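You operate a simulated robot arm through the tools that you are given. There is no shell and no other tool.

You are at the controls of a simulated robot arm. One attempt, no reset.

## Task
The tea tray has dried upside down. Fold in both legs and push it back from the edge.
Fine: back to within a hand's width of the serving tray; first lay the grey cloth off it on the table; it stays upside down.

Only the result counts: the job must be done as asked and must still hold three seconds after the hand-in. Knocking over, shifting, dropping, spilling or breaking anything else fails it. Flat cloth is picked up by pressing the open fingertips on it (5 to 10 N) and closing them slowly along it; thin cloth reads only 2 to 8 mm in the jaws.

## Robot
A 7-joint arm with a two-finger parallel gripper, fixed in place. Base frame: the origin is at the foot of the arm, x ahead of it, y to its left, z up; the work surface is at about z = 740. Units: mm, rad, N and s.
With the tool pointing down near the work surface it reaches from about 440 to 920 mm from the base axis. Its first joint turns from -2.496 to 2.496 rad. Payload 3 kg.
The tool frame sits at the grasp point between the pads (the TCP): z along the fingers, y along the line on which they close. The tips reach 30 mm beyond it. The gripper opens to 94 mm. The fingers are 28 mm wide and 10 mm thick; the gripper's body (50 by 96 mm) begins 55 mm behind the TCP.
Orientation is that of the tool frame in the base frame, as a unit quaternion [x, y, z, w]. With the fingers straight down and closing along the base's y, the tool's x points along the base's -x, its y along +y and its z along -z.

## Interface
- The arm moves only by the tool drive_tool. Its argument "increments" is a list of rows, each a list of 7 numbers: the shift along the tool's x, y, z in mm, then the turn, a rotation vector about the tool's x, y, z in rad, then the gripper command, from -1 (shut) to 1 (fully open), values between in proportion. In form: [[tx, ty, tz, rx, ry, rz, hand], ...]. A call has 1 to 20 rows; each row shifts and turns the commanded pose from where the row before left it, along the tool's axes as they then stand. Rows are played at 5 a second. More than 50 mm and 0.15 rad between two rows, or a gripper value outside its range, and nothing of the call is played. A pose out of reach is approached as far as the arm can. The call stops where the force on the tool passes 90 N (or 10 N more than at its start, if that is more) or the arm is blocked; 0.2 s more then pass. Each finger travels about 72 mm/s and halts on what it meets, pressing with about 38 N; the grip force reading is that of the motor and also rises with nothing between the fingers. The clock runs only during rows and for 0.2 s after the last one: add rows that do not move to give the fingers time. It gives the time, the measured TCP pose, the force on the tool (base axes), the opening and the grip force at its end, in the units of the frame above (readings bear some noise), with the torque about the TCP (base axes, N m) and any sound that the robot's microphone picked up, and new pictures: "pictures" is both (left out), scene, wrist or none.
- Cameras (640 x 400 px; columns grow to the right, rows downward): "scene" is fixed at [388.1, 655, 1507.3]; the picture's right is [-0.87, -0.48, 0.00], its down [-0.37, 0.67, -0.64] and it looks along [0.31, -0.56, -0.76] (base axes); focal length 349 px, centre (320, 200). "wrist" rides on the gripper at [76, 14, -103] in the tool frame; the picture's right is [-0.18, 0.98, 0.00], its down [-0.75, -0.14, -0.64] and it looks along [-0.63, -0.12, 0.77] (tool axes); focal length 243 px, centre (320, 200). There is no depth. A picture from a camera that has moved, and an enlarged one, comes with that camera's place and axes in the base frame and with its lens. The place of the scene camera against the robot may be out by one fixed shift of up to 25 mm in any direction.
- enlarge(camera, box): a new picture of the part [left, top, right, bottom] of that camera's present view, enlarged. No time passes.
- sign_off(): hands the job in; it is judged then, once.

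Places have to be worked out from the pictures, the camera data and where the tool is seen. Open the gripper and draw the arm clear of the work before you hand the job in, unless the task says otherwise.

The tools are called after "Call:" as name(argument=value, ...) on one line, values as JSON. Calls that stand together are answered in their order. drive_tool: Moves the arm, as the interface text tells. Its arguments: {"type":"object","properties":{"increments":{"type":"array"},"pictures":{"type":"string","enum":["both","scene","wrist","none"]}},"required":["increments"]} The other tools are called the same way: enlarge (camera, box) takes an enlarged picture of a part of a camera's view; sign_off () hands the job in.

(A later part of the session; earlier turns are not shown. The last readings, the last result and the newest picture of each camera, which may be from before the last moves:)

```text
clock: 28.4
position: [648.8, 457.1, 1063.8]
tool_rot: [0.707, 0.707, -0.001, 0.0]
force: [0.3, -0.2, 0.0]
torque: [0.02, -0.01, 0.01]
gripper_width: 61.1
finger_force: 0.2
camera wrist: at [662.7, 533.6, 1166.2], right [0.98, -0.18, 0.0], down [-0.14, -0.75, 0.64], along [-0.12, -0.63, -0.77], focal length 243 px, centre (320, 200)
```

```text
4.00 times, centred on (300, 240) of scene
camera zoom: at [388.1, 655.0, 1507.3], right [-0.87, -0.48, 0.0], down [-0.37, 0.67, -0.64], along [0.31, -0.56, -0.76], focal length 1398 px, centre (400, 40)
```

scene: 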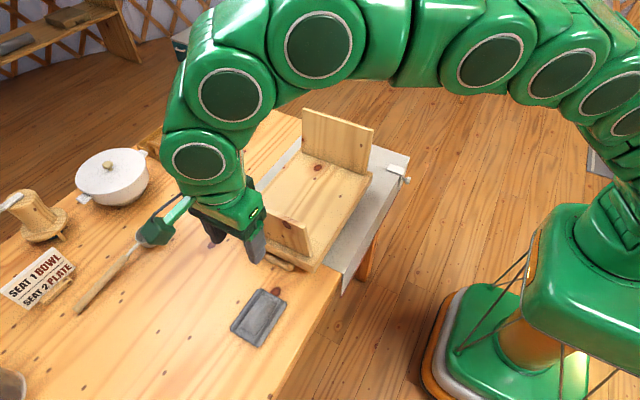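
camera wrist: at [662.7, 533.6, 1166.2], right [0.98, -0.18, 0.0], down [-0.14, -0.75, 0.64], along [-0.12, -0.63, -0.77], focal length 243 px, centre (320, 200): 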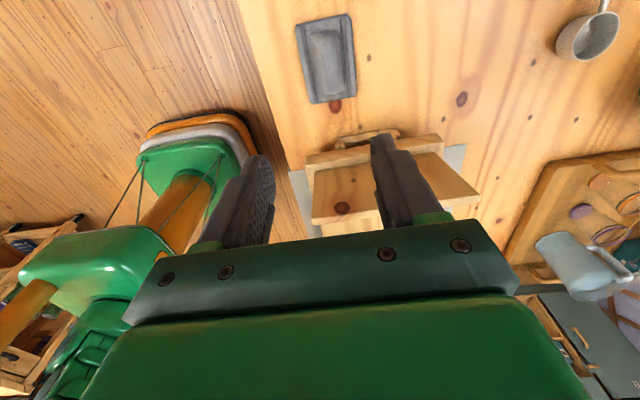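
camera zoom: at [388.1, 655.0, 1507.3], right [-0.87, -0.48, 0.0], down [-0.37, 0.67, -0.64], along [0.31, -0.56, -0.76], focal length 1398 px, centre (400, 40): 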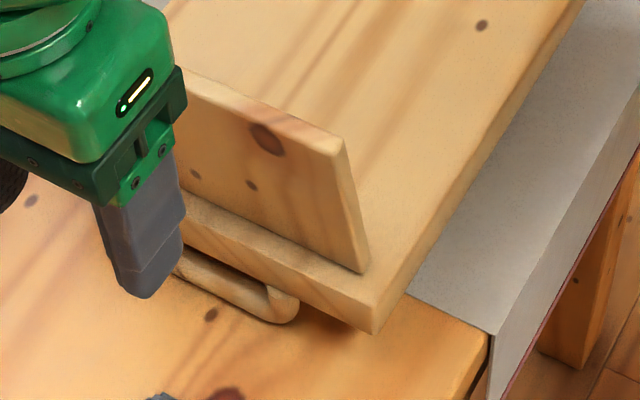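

The tray's top is at z ≈ 816, its ends at y ≈ 0 and 325; the left leg's outer face runs from y ≈ 311 at the hinge to ≈ 334 at its top (z ≈ 953), leaning slightly outward. I shut the fingers and bring them to the outside of the left leg, near its top.

Call:
drive_tool(increments=[[-20, 30, 0, 0, 0, 0, -1], [-30, 30, 0, 0, 0, 0, -1], [-27, 0, 0, 0, 0, 0, -1], [0, 0, 35, 0, 0, 0, -1], [0, 0, 35, 0, 0, 0, -1], [0, 0, 35, 0, 0, 0, -1], [0, 0, 4, 0, 0, 0, -1], [0, 0, 0, 0, 0, 0, -1]], pictures="both")

Call:
enlarge(camera="scene", box=[200, 130, 360, 290])

```text
clock: 30.2
position: [708.4, 378.6, 954.2]
tool_rot: [0.707, 0.708, 0.0, -0.001]
force: [-0.1, 0.4, 0.4]
torque: [0.0, 0.01, 0.02]
gripper_width: 0.0
finger_force: 32.7
camera wrist: at [723.3, 455.1, 1056.7], right [0.98, -0.18, 0.0], down [-0.14, -0.75, 0.64], along [-0.12, -0.63, -0.77], focal length 243 px, centre (320, 200)
```

scene: 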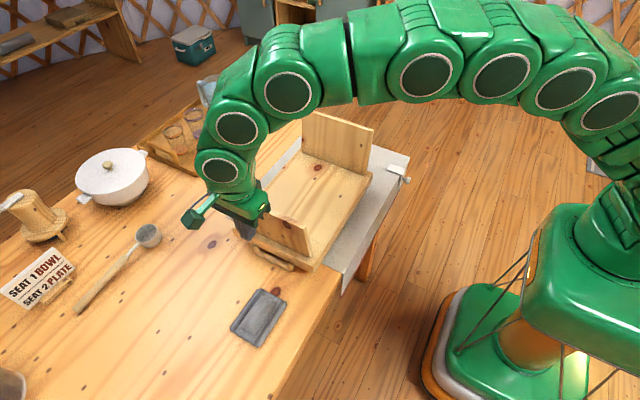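
wrist: 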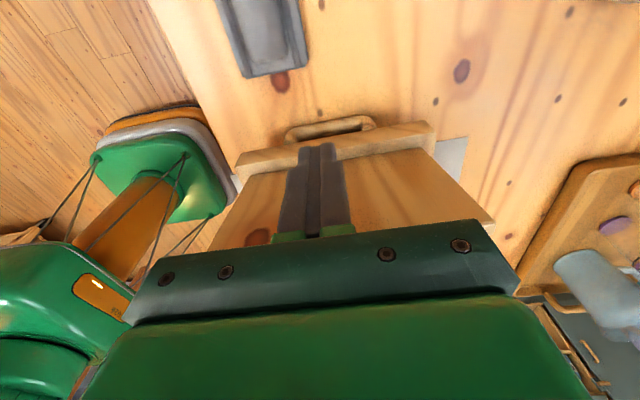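

```text
2.50 times, centred on (280, 210) of scene
camera zoom: at [388.1, 655.0, 1507.3], right [-0.87, -0.48, 0.0], down [-0.37, 0.67, -0.64], along [0.31, -0.56, -0.76], focal length 874 px, centre (420, 175)
```

zoom: 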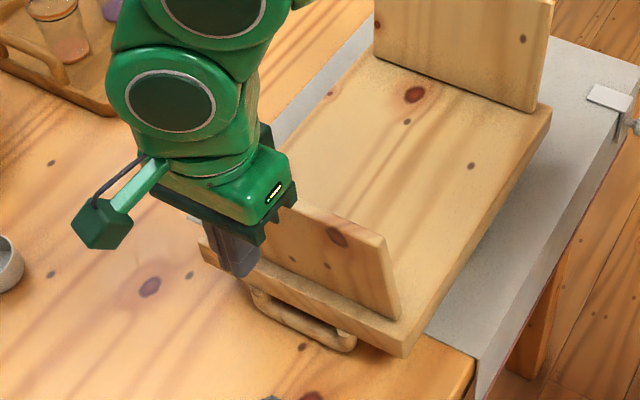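

The fingers stand outside the leg. I push inward (−y) in small steps and watch the force.

Call:
drive_tool(increments=[[-10, 0, 0, 0, 0, 0, -1], [-10, 0, 0, 0, 0, 0, -1], [-6, 0, 0, 0, 0, 0, -1], [-4, 0, 0, 0, 0, 0, -1], [-4, 0, 0, 0, 0, 0, -1], [0, 0, 0, 0, 0, 0, -1]], pictures="none")

```text
clock: 31.6
position: [710.7, 346.2, 954.3]
tool_rot: [0.706, 0.708, 0.0, 0.0]
force: [-0.4, 0.3, -0.3]
torque: [-0.02, 0.0, 0.0]
gripper_width: 0.0
finger_force: 33.2
```

Call:
drive_tool(increments=[[-4, 0, 0, 0, 0, 0, -1], [-4, 0, 0, 0, 0, 0, -1], [-4, 0, 0, 0, 0, 0, -1], [0, 0, 0, 0, 0, 0, -1]], pictures="wrist")

```text
clock: 32.6
position: [710.1, 333.1, 955.4]
tool_rot: [0.707, 0.707, 0.0, -0.001]
force: [-0.6, 1.0, 10.8]
torque: [-0.14, 0.14, -0.01]
gripper_width: 0.0
finger_force: 32.5
camera wrist: at [723.7, 410.1, 1057.4], right [0.98, -0.18, 0.0], down [-0.14, -0.75, 0.64], along [-0.12, -0.63, -0.77], focal length 243 px, centre (320, 200)
```

wrist: 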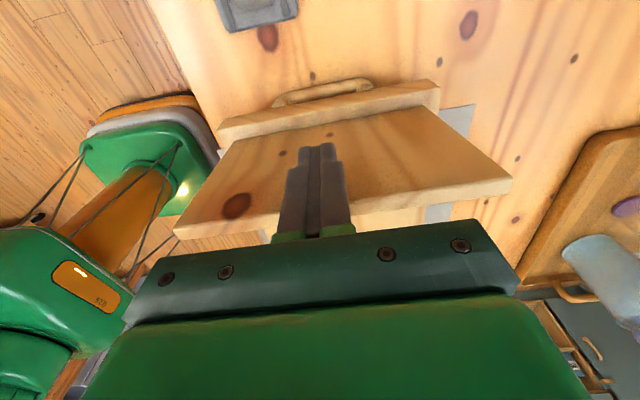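

The leg has turned inward with the push (its top edge moved from y ≈ 334 to ≈ 321), though there is an 11 N upward drag on the tips. I raise 2 mm and re-read before continuing.

Call:
drive_tool(increments=[[0, 0, -2, 0, 0, 0, -1], [0, 0, 0, 0, 0, 0, -1]], pictures="scene")

Call:
enlarge(camera="scene", box=[220, 160, 340, 280])

Call:
enlarge(camera="wrist", box=[240, 80, 400, 250])

```text
clock: 33.2
position: [710.3, 333.2, 956.8]
tool_rot: [0.707, 0.707, 0.0, 0.0]
force: [0.2, 0.5, -0.4]
torque: [0.02, -0.01, -0.02]
gripper_width: 0.0
finger_force: 32.4
```

scene: 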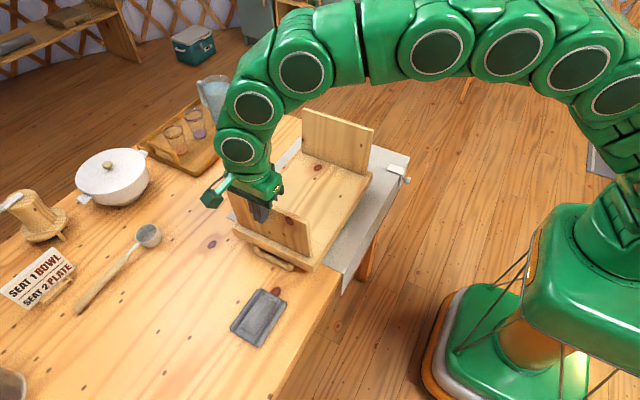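

```text
3.33 times, centred on (280, 220) of scene
camera zoom: at [388.1, 655.0, 1507.3], right [-0.87, -0.48, 0.0], down [-0.37, 0.67, -0.64], along [0.31, -0.56, -0.76], focal length 1165 px, centre (453, 133)
```

zoom: 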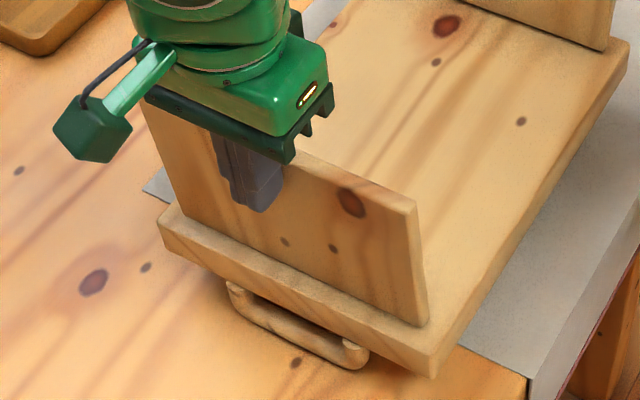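

```text
2.35 times, centred on (320, 165) of wrist
camera zoom: at [724.2, 409.9, 1058.5], right [0.98, -0.18, 0.0], down [-0.14, -0.75, 0.64], along [-0.12, -0.63, -0.77], focal length 571 px, centre (320, 282)
```

zoom: 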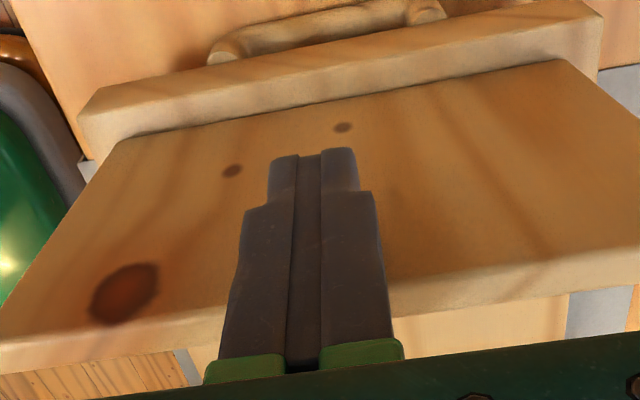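

No load now and the leg holds its angle (friction hinge). I keep pushing inward along the leg's arc.

Call:
drive_tool(increments=[[-6, 0, 0, 0, 0, 0, -1], [-6, 0, 1, 0, 0, 0, -1], [-6, 0, 1, 0, 0, 0, -1], [-6, 0, 1.5, 0, 0, 0, -1], [-6, 0, 1.5, 0, 0, 0, -1], [-6, 0, 2, 0, 0, 0, -1], [0, 0, 0, 0, 0, 0, -1]], pictures="both")

Call:
enlarge(camera="scene", box=[220, 140, 360, 280])

```text
clock: 34.8
position: [708.6, 297.1, 949.3]
tool_rot: [0.706, 0.708, 0.0, 0.0]
force: [0.2, -0.4, -0.3]
torque: [0.0, 0.0, -0.05]
gripper_width: 0.0
finger_force: 33.2
camera wrist: at [722.8, 374.0, 1051.6], right [0.98, -0.18, 0.0], down [-0.14, -0.75, 0.64], along [-0.12, -0.63, -0.77], focal length 243 px, centre (320, 200)
```

scene: 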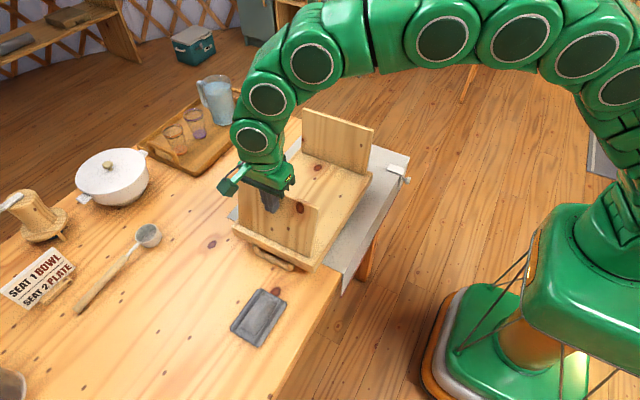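
wrist: 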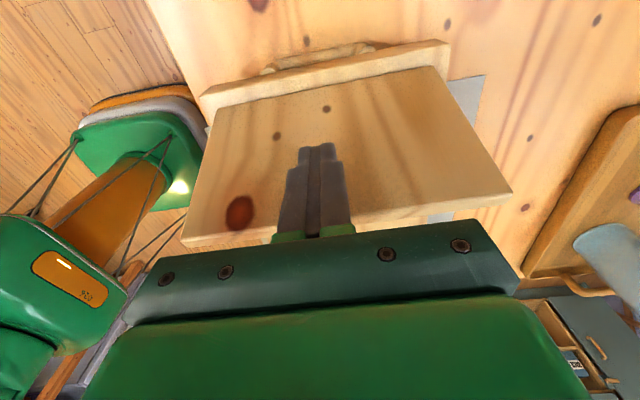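

```text
2.86 times, centred on (290, 210) of scene
camera zoom: at [388.1, 655.0, 1507.3], right [-0.87, -0.48, 0.0], down [-0.37, 0.67, -0.64], along [0.31, -0.56, -0.76], focal length 998 px, centre (406, 171)
```

zoom: 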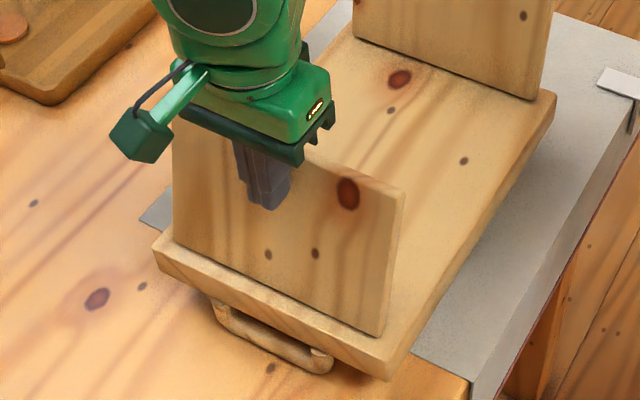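

It follows well. I continue along the arc, now increasingly downward.

Call:
drive_tool(increments=[[-8, 0, 3.5, 0, 0, 0, -1], [-8, 0, 3.5, 0, 0, 0, -1], [-8, 0, 4, 0, 0, 0, -1], [-7, 0, 6, 0, 0, 0, -1], [-7, 0, 6, 0, 0, 0, -1], [-7, 0, 6, 0, 0, 0, -1], [0, 0, 0, 0, 0, 0, -1]], pictures="both")

Call:
enlarge(camera="scene", box=[220, 140, 360, 280])

```text
clock: 36.4
position: [709.1, 252.9, 919.9]
tool_rot: [0.707, 0.707, 0.0, 0.0]
force: [-1.1, -0.3, -0.6]
torque: [-0.01, 0.01, -0.01]
gripper_width: 0.3
finger_force: 33.2
camera wrist: at [723.5, 329.3, 1023.2], right [0.98, -0.18, 0.0], down [-0.14, -0.75, 0.64], along [-0.12, -0.63, -0.77], focal length 243 px, centre (320, 200)
```

scene: 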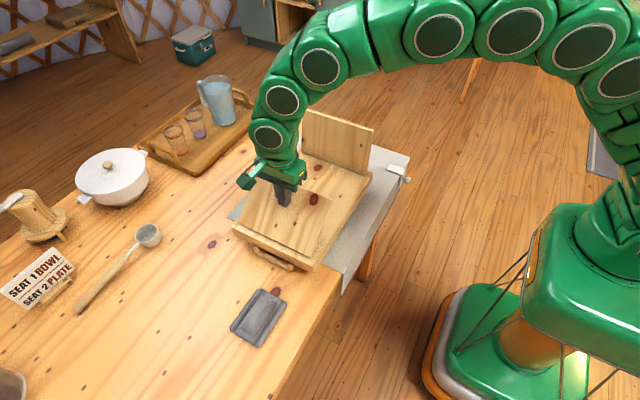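
wrist: 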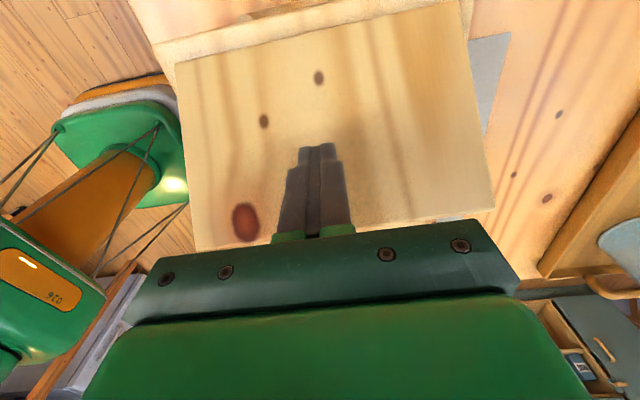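

```text
2.86 times, centred on (290, 210) of scene
camera zoom: at [388.1, 655.0, 1507.3], right [-0.87, -0.48, 0.0], down [-0.37, 0.67, -0.64], along [0.31, -0.56, -0.76], focal length 998 px, centre (406, 171)
```

zoom: 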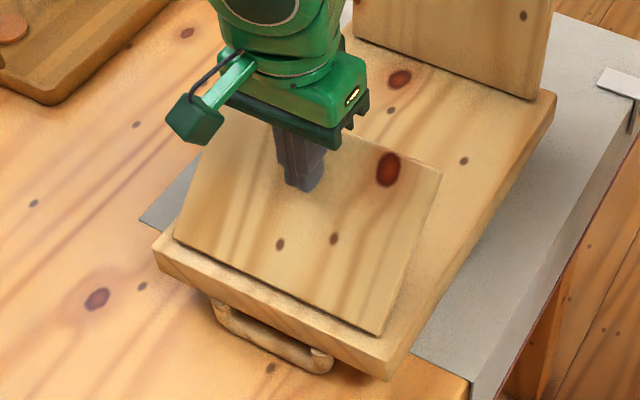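

The leg is about half way (≈45°). I continue the arc down to near-flat.

Call:
drive_tool(increments=[[-6, 0, 7, 0, 0, 0, -1], [-6, 0, 7, 0, 0, 0, -1], [-6, 0, 7, 0, 0, 0, -1], [-3.5, 0, 8, 0, 0, 0, -1], [-3.5, 0, 8, 0, 0, 0, -1], [-3.5, 0, 8, 0, 0, 0, -1], [0, 0, 0, 0, 0, 0, -1]], pictures="both")

Call:
enlarge(camera="scene", box=[220, 140, 360, 280])

```text
clock: 38.0
position: [709.8, 224.4, 875.9]
tool_rot: [0.707, 0.708, 0.0, 0.0]
force: [-0.2, -0.3, -0.5]
torque: [0.04, 0.03, 0.0]
gripper_width: 0.0
finger_force: 33.2
camera wrist: at [723.4, 300.7, 977.3], right [0.98, -0.18, 0.0], down [-0.14, -0.75, 0.64], along [-0.12, -0.63, -0.77], focal length 243 px, centre (320, 200)
```

scene: 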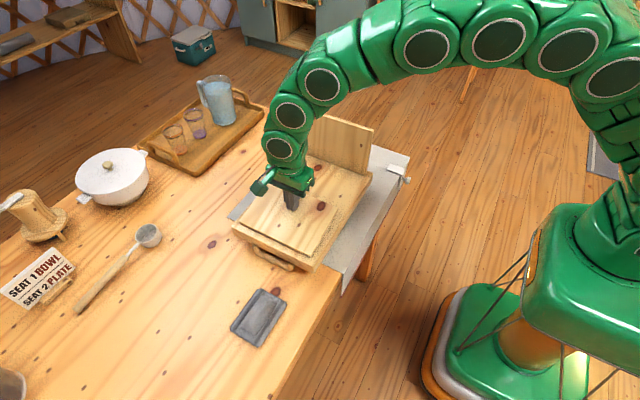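
wrist: 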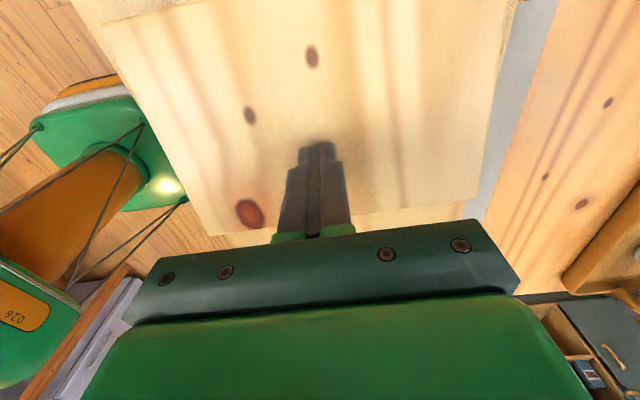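

```text
2.86 times, centred on (290, 210) of scene
camera zoom: at [388.1, 655.0, 1507.3], right [-0.87, -0.48, 0.0], down [-0.37, 0.67, -0.64], along [0.31, -0.56, -0.76], focal length 998 px, centre (406, 171)
```

zoom: 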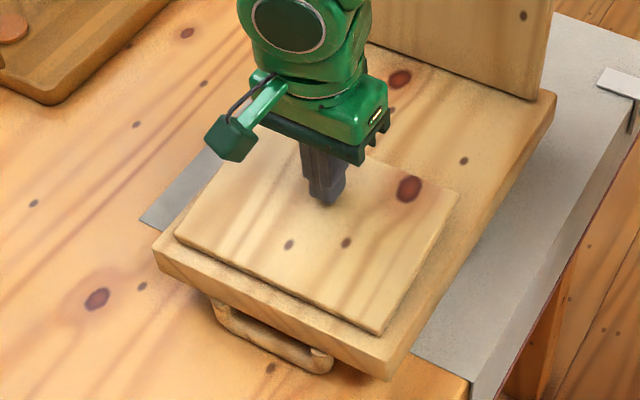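

Nearly flat (~75°). I press the leg down gently in 3 mm steps until it bottoms out.

Call:
drive_tool(increments=[[-1.5, 0, 4, 0, 0, 0, -1], [-1.5, 0, 4, 0, 0, 0, -1], [-1, 0, 3, 0, 0, 0, -1], [0, 0, 0, 0, 0, 0, -1]], pictures="none")

```text
clock: 39.0
position: [709.3, 220.2, 863.9]
tool_rot: [0.706, 0.708, 0.001, 0.0]
force: [0.2, 0.0, -0.5]
torque: [-0.04, 0.0, -0.01]
gripper_width: 0.0
finger_force: 33.3
```

Call:
drive_tool(increments=[[0, 0, 2.5, 0, 0, 0, -1], [0, 0, 2.5, 0, 0, 0, -1], [0, 0, 0, 0, 0, 0, -1]], pictures="scene")

Call:
enlarge(camera="scene", box=[220, 140, 360, 280])

Call:
enlarge(camera="wrist", box=[60, 0, 560, 250])

```text
clock: 39.8
position: [709.8, 221.2, 858.7]
tool_rot: [0.706, 0.708, 0.0, 0.0]
force: [-0.1, 0.1, 0.4]
torque: [0.05, 0.03, 0.0]
gripper_width: 0.0
finger_force: 33.1
```

scene: 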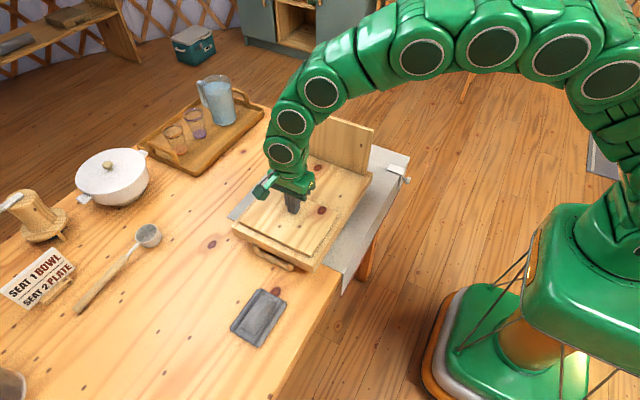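

```text
2.86 times, centred on (290, 210) of scene
camera zoom: at [388.1, 655.0, 1507.3], right [-0.87, -0.48, 0.0], down [-0.37, 0.67, -0.64], along [0.31, -0.56, -0.76], focal length 998 px, centre (406, 171)
```

zoom: 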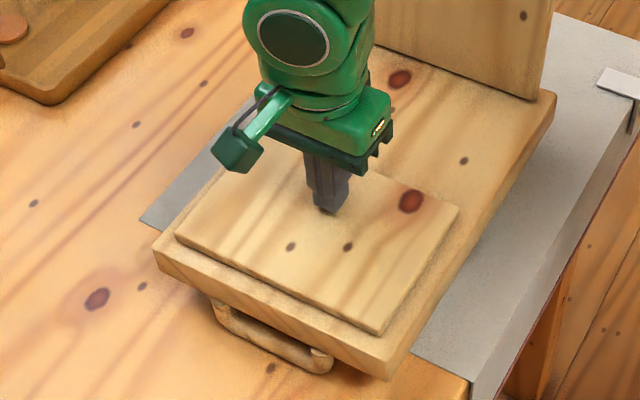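

```text
1.28 times, centred on (310, 125) of wrist
camera zoom: at [723.4, 297.0, 961.6], right [0.98, -0.18, 0.0], down [-0.14, -0.75, 0.64], along [-0.12, -0.63, -0.77], focal length 311 px, centre (333, 296)
```

zoom: 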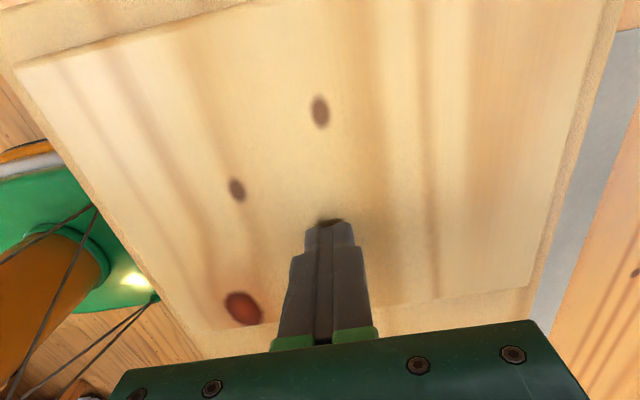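

Almost there; I continue pressing down 2 mm at a time until it resists.

Call:
drive_tool(increments=[[0, 0, 2, 0, 0, 0, -1], [0, 0, 0, 0, 0, 0, -1]], pictures="none")

```text
clock: 40.4
position: [710.1, 220.9, 858.7]
tool_rot: [0.706, 0.708, 0.001, 0.001]
force: [-7.3, 1.6, 21.0]
torque: [0.26, 0.32, 0.09]
gripper_width: 0.0
finger_force: 32.9
```

The leg resists at z ≈ 828 (face). I press slightly harder to make sure it's fully seated, then lift off.

Call:
drive_tool(increments=[[0, 0, 1.5, 0, 0, 0, -1], [0, 0, 0, 0, 0, 0, -1]], pictures="none")

```text
clock: 41.0
position: [708.6, 220.5, 856.1]
tool_rot: [0.707, 0.707, 0.0, 0.0]
force: [-22.3, -4.2, 55.8]
torque: [0.63, 0.74, 0.37]
gripper_width: 0.0
finger_force: 33.1
```

Seated. I lift off and check the left leg stays flat, then move over and beyond the right leg.

Call:
drive_tool(increments=[[0, 0, -10, 0, 0, 0, -1], [0, 0, -40, 0, 0, 0, -1], [0, 0, -45, 0, 0, 0, -1], [0, 0, -45, 0, 0, 0, -1], [0, 0, -45, 0, 0, 0, -1], [0, 0, -20, 0, 0, 0, -1], [0, 0, 0, 0, 0, 0, -1]], pictures="both")

Call:
enlarge(camera="scene", box=[220, 90, 420, 290])

Call:
enlarge(camera="wrist", box=[100, 0, 500, 250])

```text
clock: 42.6
position: [708.2, 221.8, 1059.1]
tool_rot: [0.707, 0.708, -0.001, 0.0]
force: [-0.2, -0.8, -0.4]
torque: [-0.01, -0.02, 0.03]
gripper_width: 0.0
finger_force: 32.6
camera wrist: at [722.9, 297.1, 1161.3], right [0.98, -0.18, 0.0], down [-0.14, -0.75, 0.64], along [-0.12, -0.63, -0.77], focal length 243 px, centre (320, 200)
```

scene: 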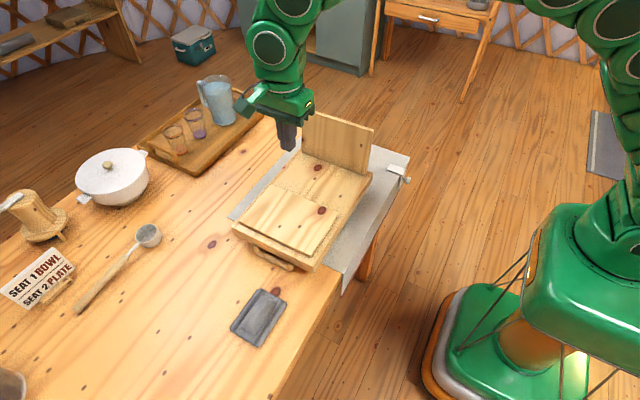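
wrist: 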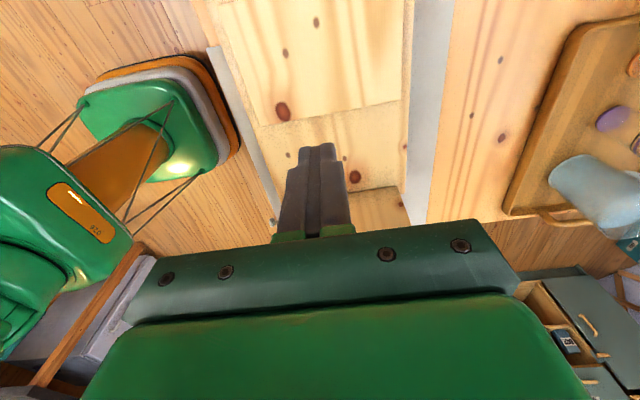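

```text
2.00 times, centred on (320, 190) of scene
camera zoom: at [388.1, 655.0, 1507.3], right [-0.87, -0.48, 0.0], down [-0.37, 0.67, -0.64], along [0.31, -0.56, -0.76], focal length 699 px, centre (320, 220)
```

zoom: 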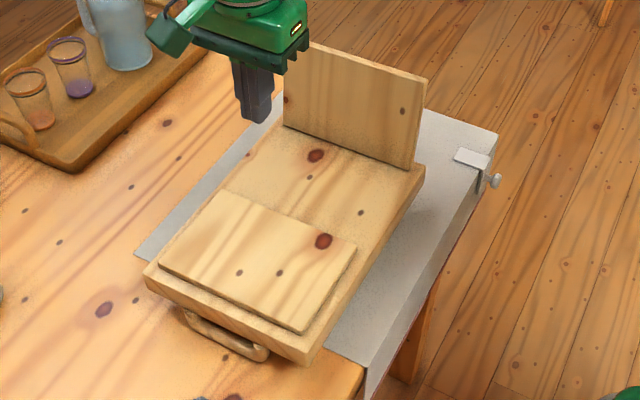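

```text
1.60 times, centred on (300, 125) of wrist
camera zoom: at [722.9, 297.1, 1161.3], right [0.98, -0.18, 0.0], down [-0.14, -0.75, 0.64], along [-0.12, -0.63, -0.77], focal length 388 px, centre (352, 320)
```

zoom: 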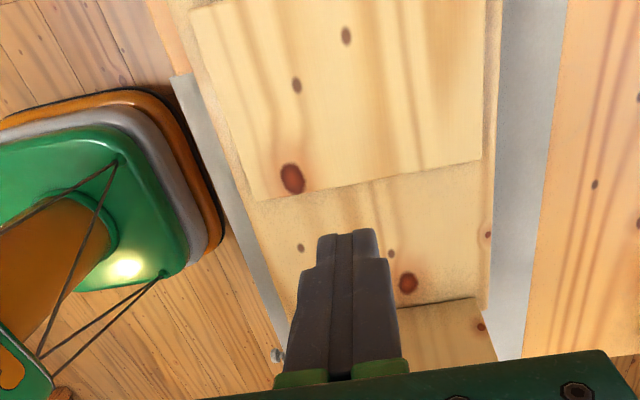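

Left leg lies flat. I travel at this height over the right leg to its outer side (y ≈ −62), then lower beside it.

Call:
drive_tool(increments=[[-25, 0, 0, 0, 0, 0, -1], [-40, 0, 0, 0, 0, 0, -1], [-40, 0, 0, 0, 0, 0, -1], [-40, 0, 0, 0, 0, 0, -1], [-40, 0, 0, 0, 0, 0, -1], [-40, 0, 0, 0, 0, 0, -1], [-40, 0, 0, 0, 0, 0, -1], [-19, 0, 0, 0, 0, 0, -1], [0, 0, 0, 0, 0, 0, -1]], pictures="both")

Call:
enlarge(camera="scene", box=[260, 70, 420, 230])

Call:
enlarge(camera="wrist", box=[150, 0, 500, 250])

```text
clock: 44.6
position: [710.4, -64.0, 1059.6]
tool_rot: [0.707, 0.708, 0.0, 0.0]
force: [0.1, 0.3, -0.2]
torque: [0.03, 0.01, 0.03]
gripper_width: 0.2
finger_force: 33.3
camera wrist: at [723.7, 12.5, 1161.8], right [0.98, -0.18, 0.0], down [-0.14, -0.75, 0.64], along [-0.12, -0.63, -0.77], focal length 243 px, centre (320, 200)
```

scene: 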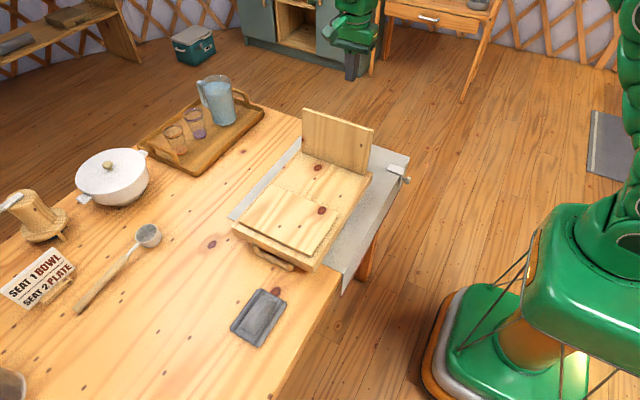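
wrist: 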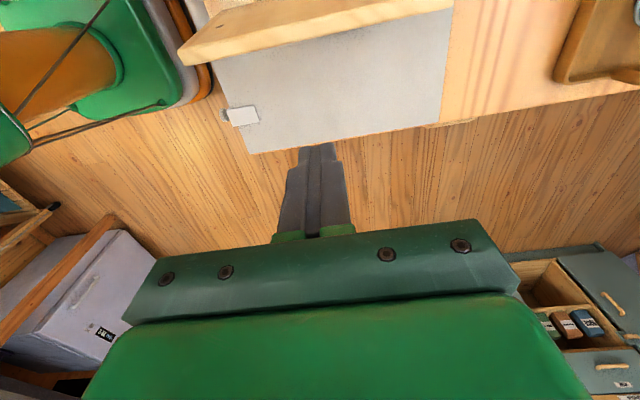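

```text
2.50 times, centred on (340, 150) of scene
camera zoom: at [388.1, 655.0, 1507.3], right [-0.87, -0.48, 0.0], down [-0.37, 0.67, -0.64], along [0.31, -0.56, -0.76], focal length 874 px, centre (270, 325)
```

zoom: 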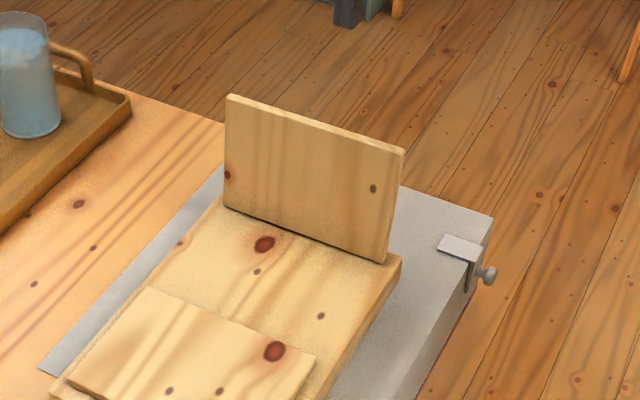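

```text
1.60 times, centred on (325, 125) of wrist
camera zoom: at [723.7, 12.5, 1161.8], right [0.98, -0.18, 0.0], down [-0.14, -0.75, 0.64], along [-0.12, -0.63, -0.77], focal length 388 px, centre (312, 320)
```

zoom: 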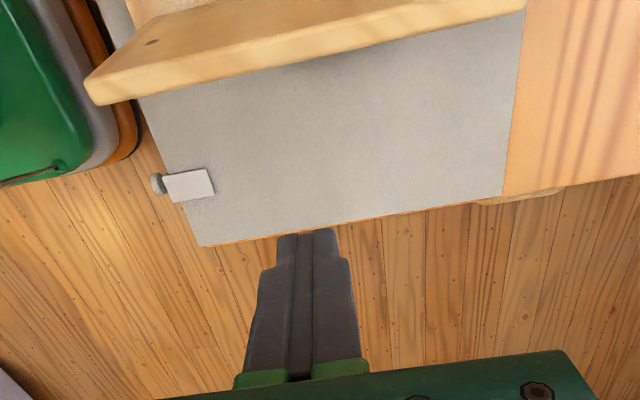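

The right leg's outer top edge is at y ≈ −9 (mirrors the left one). I lower to z 955 outside it and approach in +y.

Call:
drive_tool(increments=[[0, 0, 35, 0, 0, 0, -1], [0, 0, 35, 0, 0, 0, -1], [0, 0, 33, 0, 0, 0, -1], [12, 0, 0, 0, 0, 0, -1], [12, 0, 0, 0, 0, 0, -1], [8, 0, 0, 0, 0, 0, -1], [0, 0, 0, 0, 0, 0, -1]], pictures="both")

Call:
enlarge(camera="scene", box=[260, 70, 420, 230])

```text
clock: 46.2
position: [709.7, -30.5, 959.1]
tool_rot: [0.707, 0.708, 0.0, -0.001]
force: [-0.3, -0.2, -0.5]
torque: [0.02, -0.03, 0.01]
gripper_width: 0.0
finger_force: 32.7
camera wrist: at [724.6, 45.5, 1061.4], right [0.98, -0.18, 0.0], down [-0.14, -0.75, 0.64], along [-0.12, -0.63, -0.77], focal length 243 px, centre (320, 200)
```

scene: 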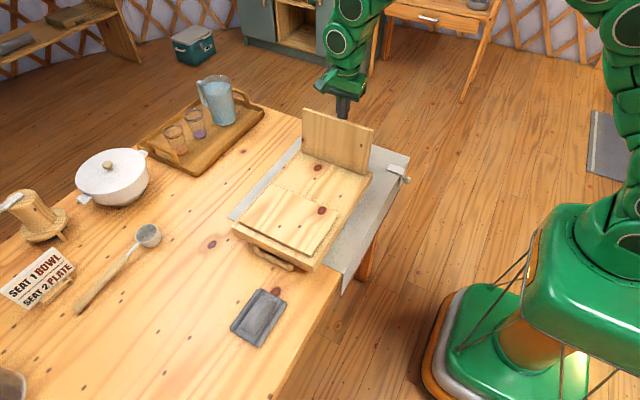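
wrist: 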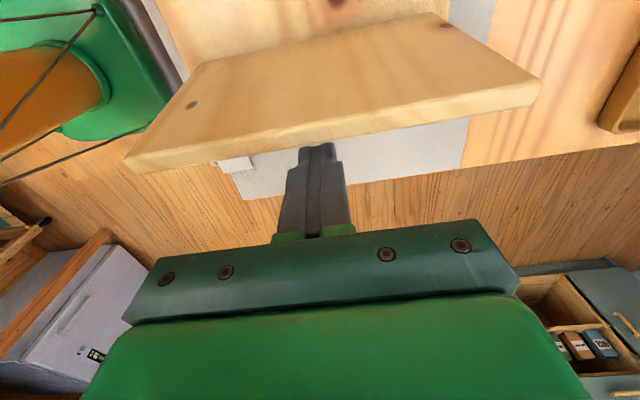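

```text
2.50 times, centred on (340, 150) of scene
camera zoom: at [388.1, 655.0, 1507.3], right [-0.87, -0.48, 0.0], down [-0.37, 0.67, -0.64], along [0.31, -0.56, -0.76], focal length 874 px, centre (270, 325)
```

zoom: 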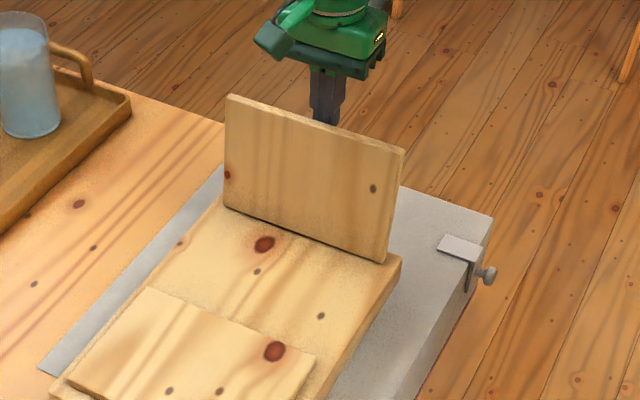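

The fingers stand just outside the right leg. I push inward (+y) with the same arc, in stages.

Call:
drive_tool(increments=[[6, 0, 3, 0, 0, 0, -1], [5, 0, 0, 0, 0, 0, -1], [4, 0, 0, 0, 0, 0, -1], [4, 0, -0.5, 0, 0, 0, -1], [4, 0, -0.5, 0, 0, 0, -1], [0, 0, 0, 0, 0, 0, -1]], pictures="wrist")

```text
clock: 47.6
position: [709.3, -8.6, 955.6]
tool_rot: [0.706, 0.708, 0.0, -0.001]
force: [0.6, -0.7, -0.4]
torque: [0.0, 0.01, -0.01]
gripper_width: 0.1
finger_force: 33.0
camera wrist: at [724.0, 67.7, 1058.4], right [0.98, -0.18, 0.0], down [-0.14, -0.75, 0.64], along [-0.12, -0.63, -0.77], focal length 243 px, centre (320, 200)
```

wrist: 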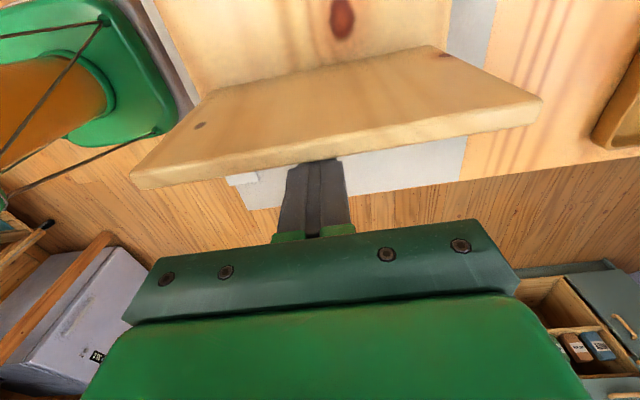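

The leg is following. I carry on along the arc to about 15–30° inward.

Call:
drive_tool(increments=[[6, 0, 1, 0, 0, 0, -1], [6, 0, 1, 0, 0, 0, -1], [6, 0, 1.5, 0, 0, 0, -1], [6, 0, 1.5, 0, 0, 0, -1], [6, 0, 2, 0, 0, 0, -1], [6, 0, 2, 0, 0, 0, -1], [8, 0, 3, 0, 0, 0, -1], [8, 0, 3.5, 0, 0, 0, -1], [8, 0, 4, 0, 0, 0, -1], [0, 0, 0, 0, 0, 0, -1]], pictures="both")

Call:
enlarge(camera="scene", box=[220, 90, 420, 290])

```text
clock: 49.8
position: [708.8, 51.7, 936.9]
tool_rot: [0.707, 0.707, 0.0, 0.0]
force: [0.4, -0.5, 1.0]
torque: [0.0, -0.02, 0.01]
gripper_width: 0.1
finger_force: 33.2
camera wrist: at [724.2, 127.7, 1038.9], right [0.98, -0.18, 0.0], down [-0.14, -0.75, 0.64], along [-0.12, -0.63, -0.77], focal length 243 px, centre (320, 200)
```

scene: 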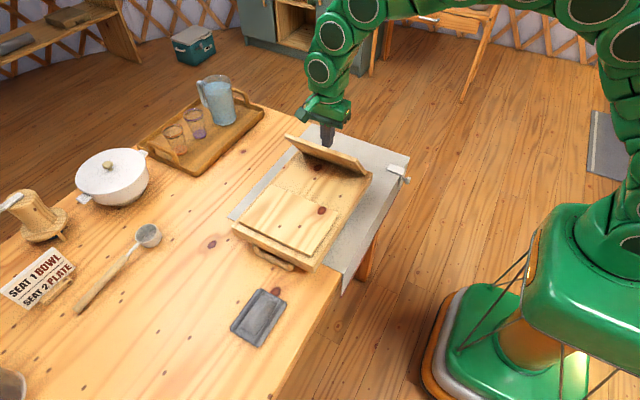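
wrist: 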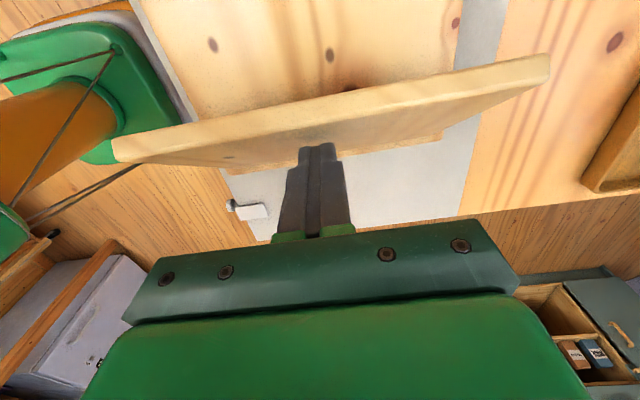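

```text
2.00 times, centred on (320, 190) of scene
camera zoom: at [388.1, 655.0, 1507.3], right [-0.87, -0.48, 0.0], down [-0.37, 0.67, -0.64], along [0.31, -0.56, -0.76], focal length 699 px, centre (320, 220)
```

zoom: 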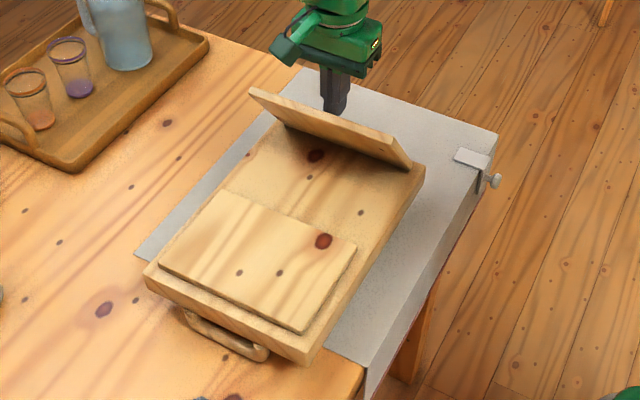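

Leg is about 30° in. I continue down the arc to near flat.

Call:
drive_tool(increments=[[7, 0, 6, 0, 0, 0, -1], [7, 0, 6, 0, 0, 0, -1], [7, 0, 6, 0, 0, 0, -1], [6, 0, 7, 0, 0, 0, -1], [6, 0, 7, 0, 0, 0, -1], [6, 0, 7, 0, 0, 0, -1], [3.5, 0, 8, 0, 0, 0, -1], [3.5, 0, 8, 0, 0, 0, -1], [3.5, 0, 7, 0, 0, 0, -1], [0, 0, 0, 0, 0, 0, -1]], pictures="both")

Call:
enlarge(camera="scene", box=[220, 90, 420, 290])

```text
clock: 52.0
position: [708.3, 101.2, 875.1]
tool_rot: [0.707, 0.707, 0.001, 0.0]
force: [-0.4, 0.7, -0.6]
torque: [0.01, -0.05, 0.01]
gripper_width: 0.2
finger_force: 33.2
camera wrist: at [723.6, 177.6, 977.0], right [0.98, -0.18, 0.0], down [-0.14, -0.75, 0.64], along [-0.12, -0.63, -0.77], focal length 243 px, centre (320, 200)
```

scene: 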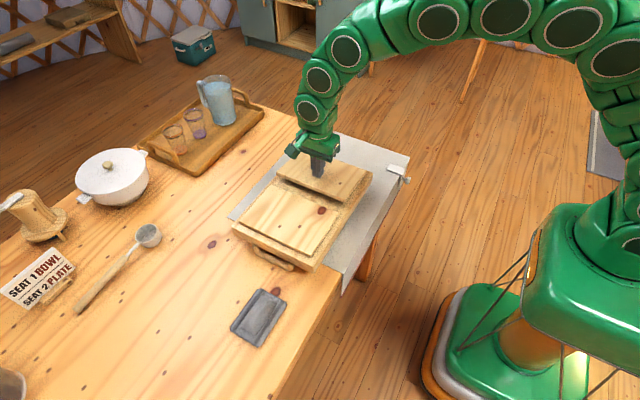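
wrist: 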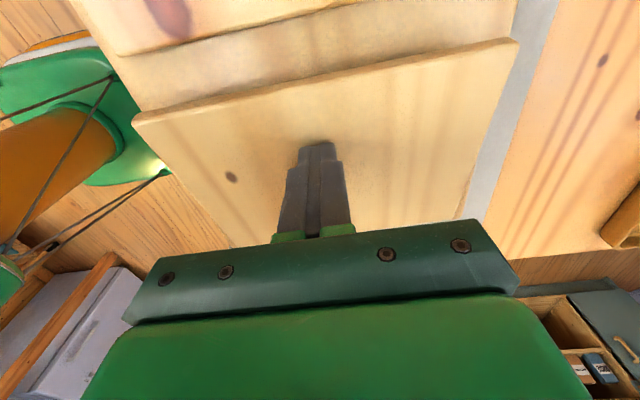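

```text
2.00 times, centred on (320, 190) of scene
camera zoom: at [388.1, 655.0, 1507.3], right [-0.87, -0.48, 0.0], down [-0.37, 0.67, -0.64], along [0.31, -0.56, -0.76], focal length 699 px, centre (320, 220)
```

zoom: 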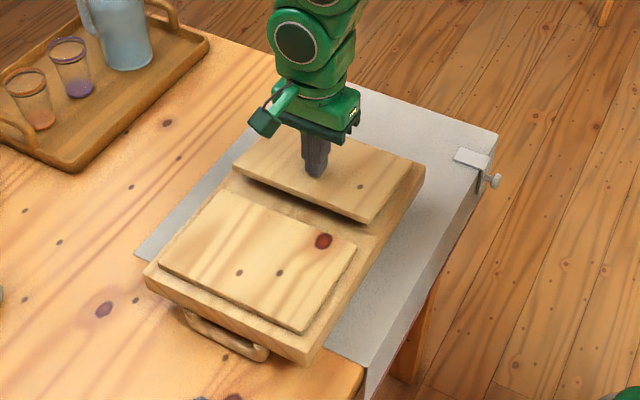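

The right leg is close to flat; I press down gently, expecting firm contact near TCP z ≈ 858.

Call:
drive_tool(increments=[[1.5, 0, 4, 0, 0, 0, -1], [1.5, 0, 4, 0, 0, 0, -1], [1, 0, 4, 0, 0, 0, -1], [0, 0, 3, 0, 0, 0, -1], [0, 0, 2, 0, 0, 0, -1], [0, 0, 0, 0, 0, 0, -1]], pictures="none")

```text
clock: 53.4
position: [710.0, 105.4, 857.3]
tool_rot: [0.706, 0.708, 0.001, 0.002]
force: [-0.1, -3.1, 11.9]
torque: [-0.22, 0.06, 0.03]
gripper_width: 0.0
finger_force: 32.9
```

Call:
drive_tool(increments=[[0, 0, 2, 0, 0, 0, -1], [0, 0, 0, 0, 0, 0, -1]], pictures="none")

```text
clock: 54.0
position: [710.7, 104.2, 858.5]
tool_rot: [0.707, 0.708, 0.001, 0.001]
force: [-5.8, 1.5, 47.3]
torque: [-0.6, 0.26, -0.16]
gripper_width: 0.0
finger_force: 33.0
```

Seated flat (47 N, z ≈ 828). I lift away, turn the tool back to closing along y, and go to a high view pose to measure the gap to the serving tray.

Call:
drive_tool(increments=[[0, 0, -10, 0, 0, 0, -1], [0, 0, -45, 0, 0, 0, -1], [0, -15, -45, 0, 0, 0, -1], [10, -15, -45, 0, 0, 0, -1], [12, -18, -45, 0, 0, 0, -1], [12, -18, -45, 0, 0, 0, -1], [12, -18, -45, 0, 0, 0, -1], [12, -18, -18, 0, 0, -0.1428, 0], [0, 0, 0, 0, 0, -0.1428, 1], [0, 0, 0, 0, 0, -0.1428, 1], [0, 0, 0, 0, 0, -0.1428, 1], [0, 0, 0, 0, 0, -0.1428, 1], [0, 0, 0, 0, 0, -0.1428, 1], [0, 0, 0, 0, 0, -0.1428, 1], [0, 0, 0, 0, 0, -0.1428, 1], [0, 0, 0, 0, 0, -0.1428, 1], [0, 0, 0, 0, 0, -0.1428, 1], [0, 0, 0, 0, 0, -0.1428, 1], [0, 0, 0, 0, 0, 0, 1]], pictures="both")

Call:
enlarge(camera="scene", box=[140, 90, 420, 290])

Call:
enlarge(camera="wrist", box=[120, 0, 520, 260])

```text
clock: 58.0
position: [607.3, 163.3, 1153.1]
tool_rot: [-0.001, 1.0, 0.001, 0.001]
force: [-0.2, 0.2, 0.7]
torque: [-0.01, -0.03, 0.0]
gripper_width: 94.1
finger_force: 0.0
camera wrist: at [531.1, 177.1, 1255.8], right [0.18, 0.98, 0.0], down [0.75, -0.14, 0.64], along [0.63, -0.12, -0.77], focal length 243 px, centre (320, 200)
```

scene: 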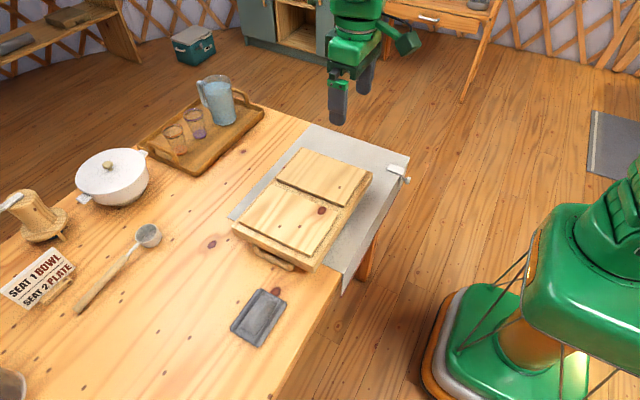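
wrist: 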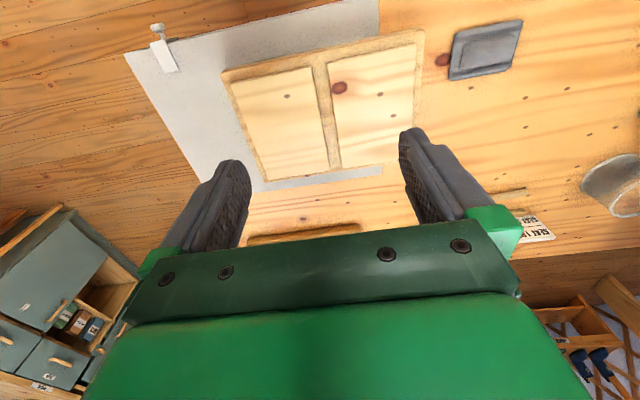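

```text
2.00 times, centred on (280, 190) of scene
camera zoom: at [388.1, 655.0, 1507.3], right [-0.87, -0.48, 0.0], down [-0.37, 0.67, -0.64], along [0.31, -0.56, -0.76], focal length 699 px, centre (400, 220)
```

zoom: 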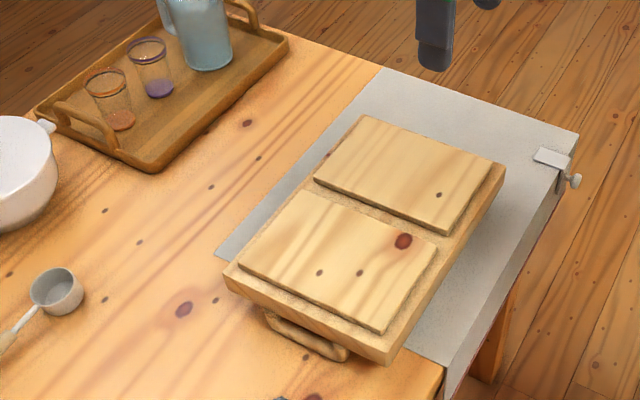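

```text
1.54 times, centred on (320, 130) of wrist
camera zoom: at [531.1, 177.1, 1255.8], right [0.18, 0.98, 0.0], down [0.75, -0.14, 0.64], along [0.63, -0.12, -0.77], focal length 373 px, centre (320, 308)
```

zoom: 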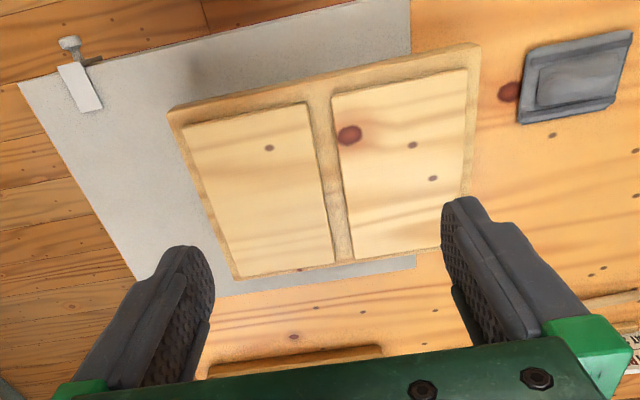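

Both legs lie flat. Measured: tea tray x ≈ 595–818 (y 0–321), serving tray's near side at x ≈ 1071, so the gap is ≈ 253 mm; I plan to push about 200 mm. I descend in front of the near edge with the fingers open along y for a two-point push.

Call:
drive_tool(increments=[[25, -1, 20, 0, 0, 0, 1], [25, -1, 40, 0, 0, 0, 1], [0, 0, 45, 0, 0, 0, 1], [0, 0, 45, 0, 0, 0, 1], [0, 0, 45, 0, 0, 0, 1], [0, 0, 45, 0, 0, 0, 1], [0, 0, 45, 0, 0, 0, 1], [0, 0, 40, 0, 0, 0, 1], [0, 0, 20, 0, 0, 0, 1], [0, 0, 0, 0, 0, 0, 1]], pictures="both")

Call:
enlarge(camera="scene", box=[220, 110, 420, 310])

```text
clock: 60.2
position: [559.3, 161.6, 808.9]
tool_rot: [-0.001, 1.0, 0.0, 0.0]
force: [0.4, -0.4, 0.5]
torque: [0.0, 0.0, -0.01]
gripper_width: 94.0
finger_force: 0.1
camera wrist: at [482.5, 175.6, 910.8], right [0.18, 0.98, 0.0], down [0.75, -0.14, 0.64], along [0.63, -0.12, -0.77], focal length 243 px, centre (320, 200)
```

scene: 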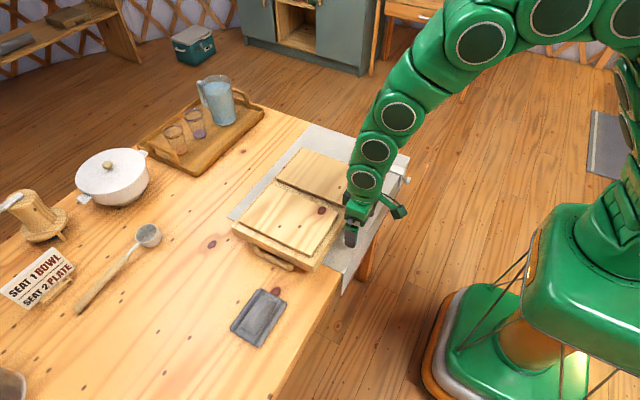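
wrist: 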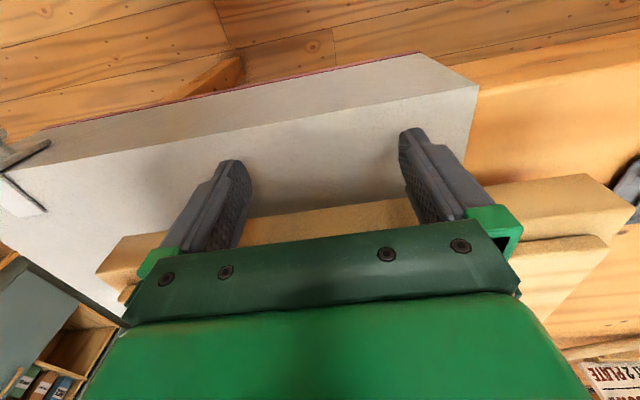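

```text
2.00 times, centred on (320, 210) of scene
camera zoom: at [388.1, 655.0, 1507.3], right [-0.87, -0.48, 0.0], down [-0.37, 0.67, -0.64], along [0.31, -0.56, -0.76], focal length 699 px, centre (320, 180)
```

zoom: 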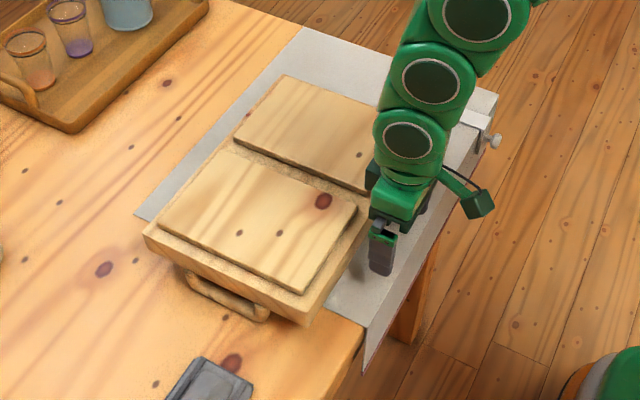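

The fingers are in front of the near edge. I lower to z ≈ 795 (tips ≈ 765, clear of the runner) and close in slowly until contact.

Call:
drive_tool(increments=[[0, 0, 7, 0, 0, 0, 1], [0, 0, 7, 0, 0, 0, 1], [-6, 0, 0, 0, 0, 0, 1], [-6, 0, 0, 0, 0, 0, 1], [-4, 0, 0, 0, 0, 0, 1], [-3, 0, 0, 0, 0, 0, 1], [0, 0, 0, 0, 0, 0, 1]], pictures="none")

```text
clock: 61.8
position: [575.7, 160.8, 793.3]
tool_rot: [-0.001, 1.0, -0.001, 0.0]
force: [0.5, 0.2, -0.4]
torque: [0.02, 0.02, -0.01]
gripper_width: 93.9
finger_force: 0.0
```

Call:
drive_tool(increments=[[-3, 0, 0, 0, 0, 0, 1], [-3, 0, 0, 0, 0, 0, 1], [-3, 0, 0, 0, 0, 0, 1], [-3, 0, 0, 0, 0, 0, 1], [0, 0, 0, 0, 0, 0, 1]], pictures="none")

```text
clock: 63.0
position: [589.6, 160.5, 795.3]
tool_rot: [0.0, 1.0, 0.0, 0.0]
force: [-0.8, 0.2, -0.2]
torque: [-0.03, 0.03, 0.0]
gripper_width: 94.0
finger_force: 0.1
```

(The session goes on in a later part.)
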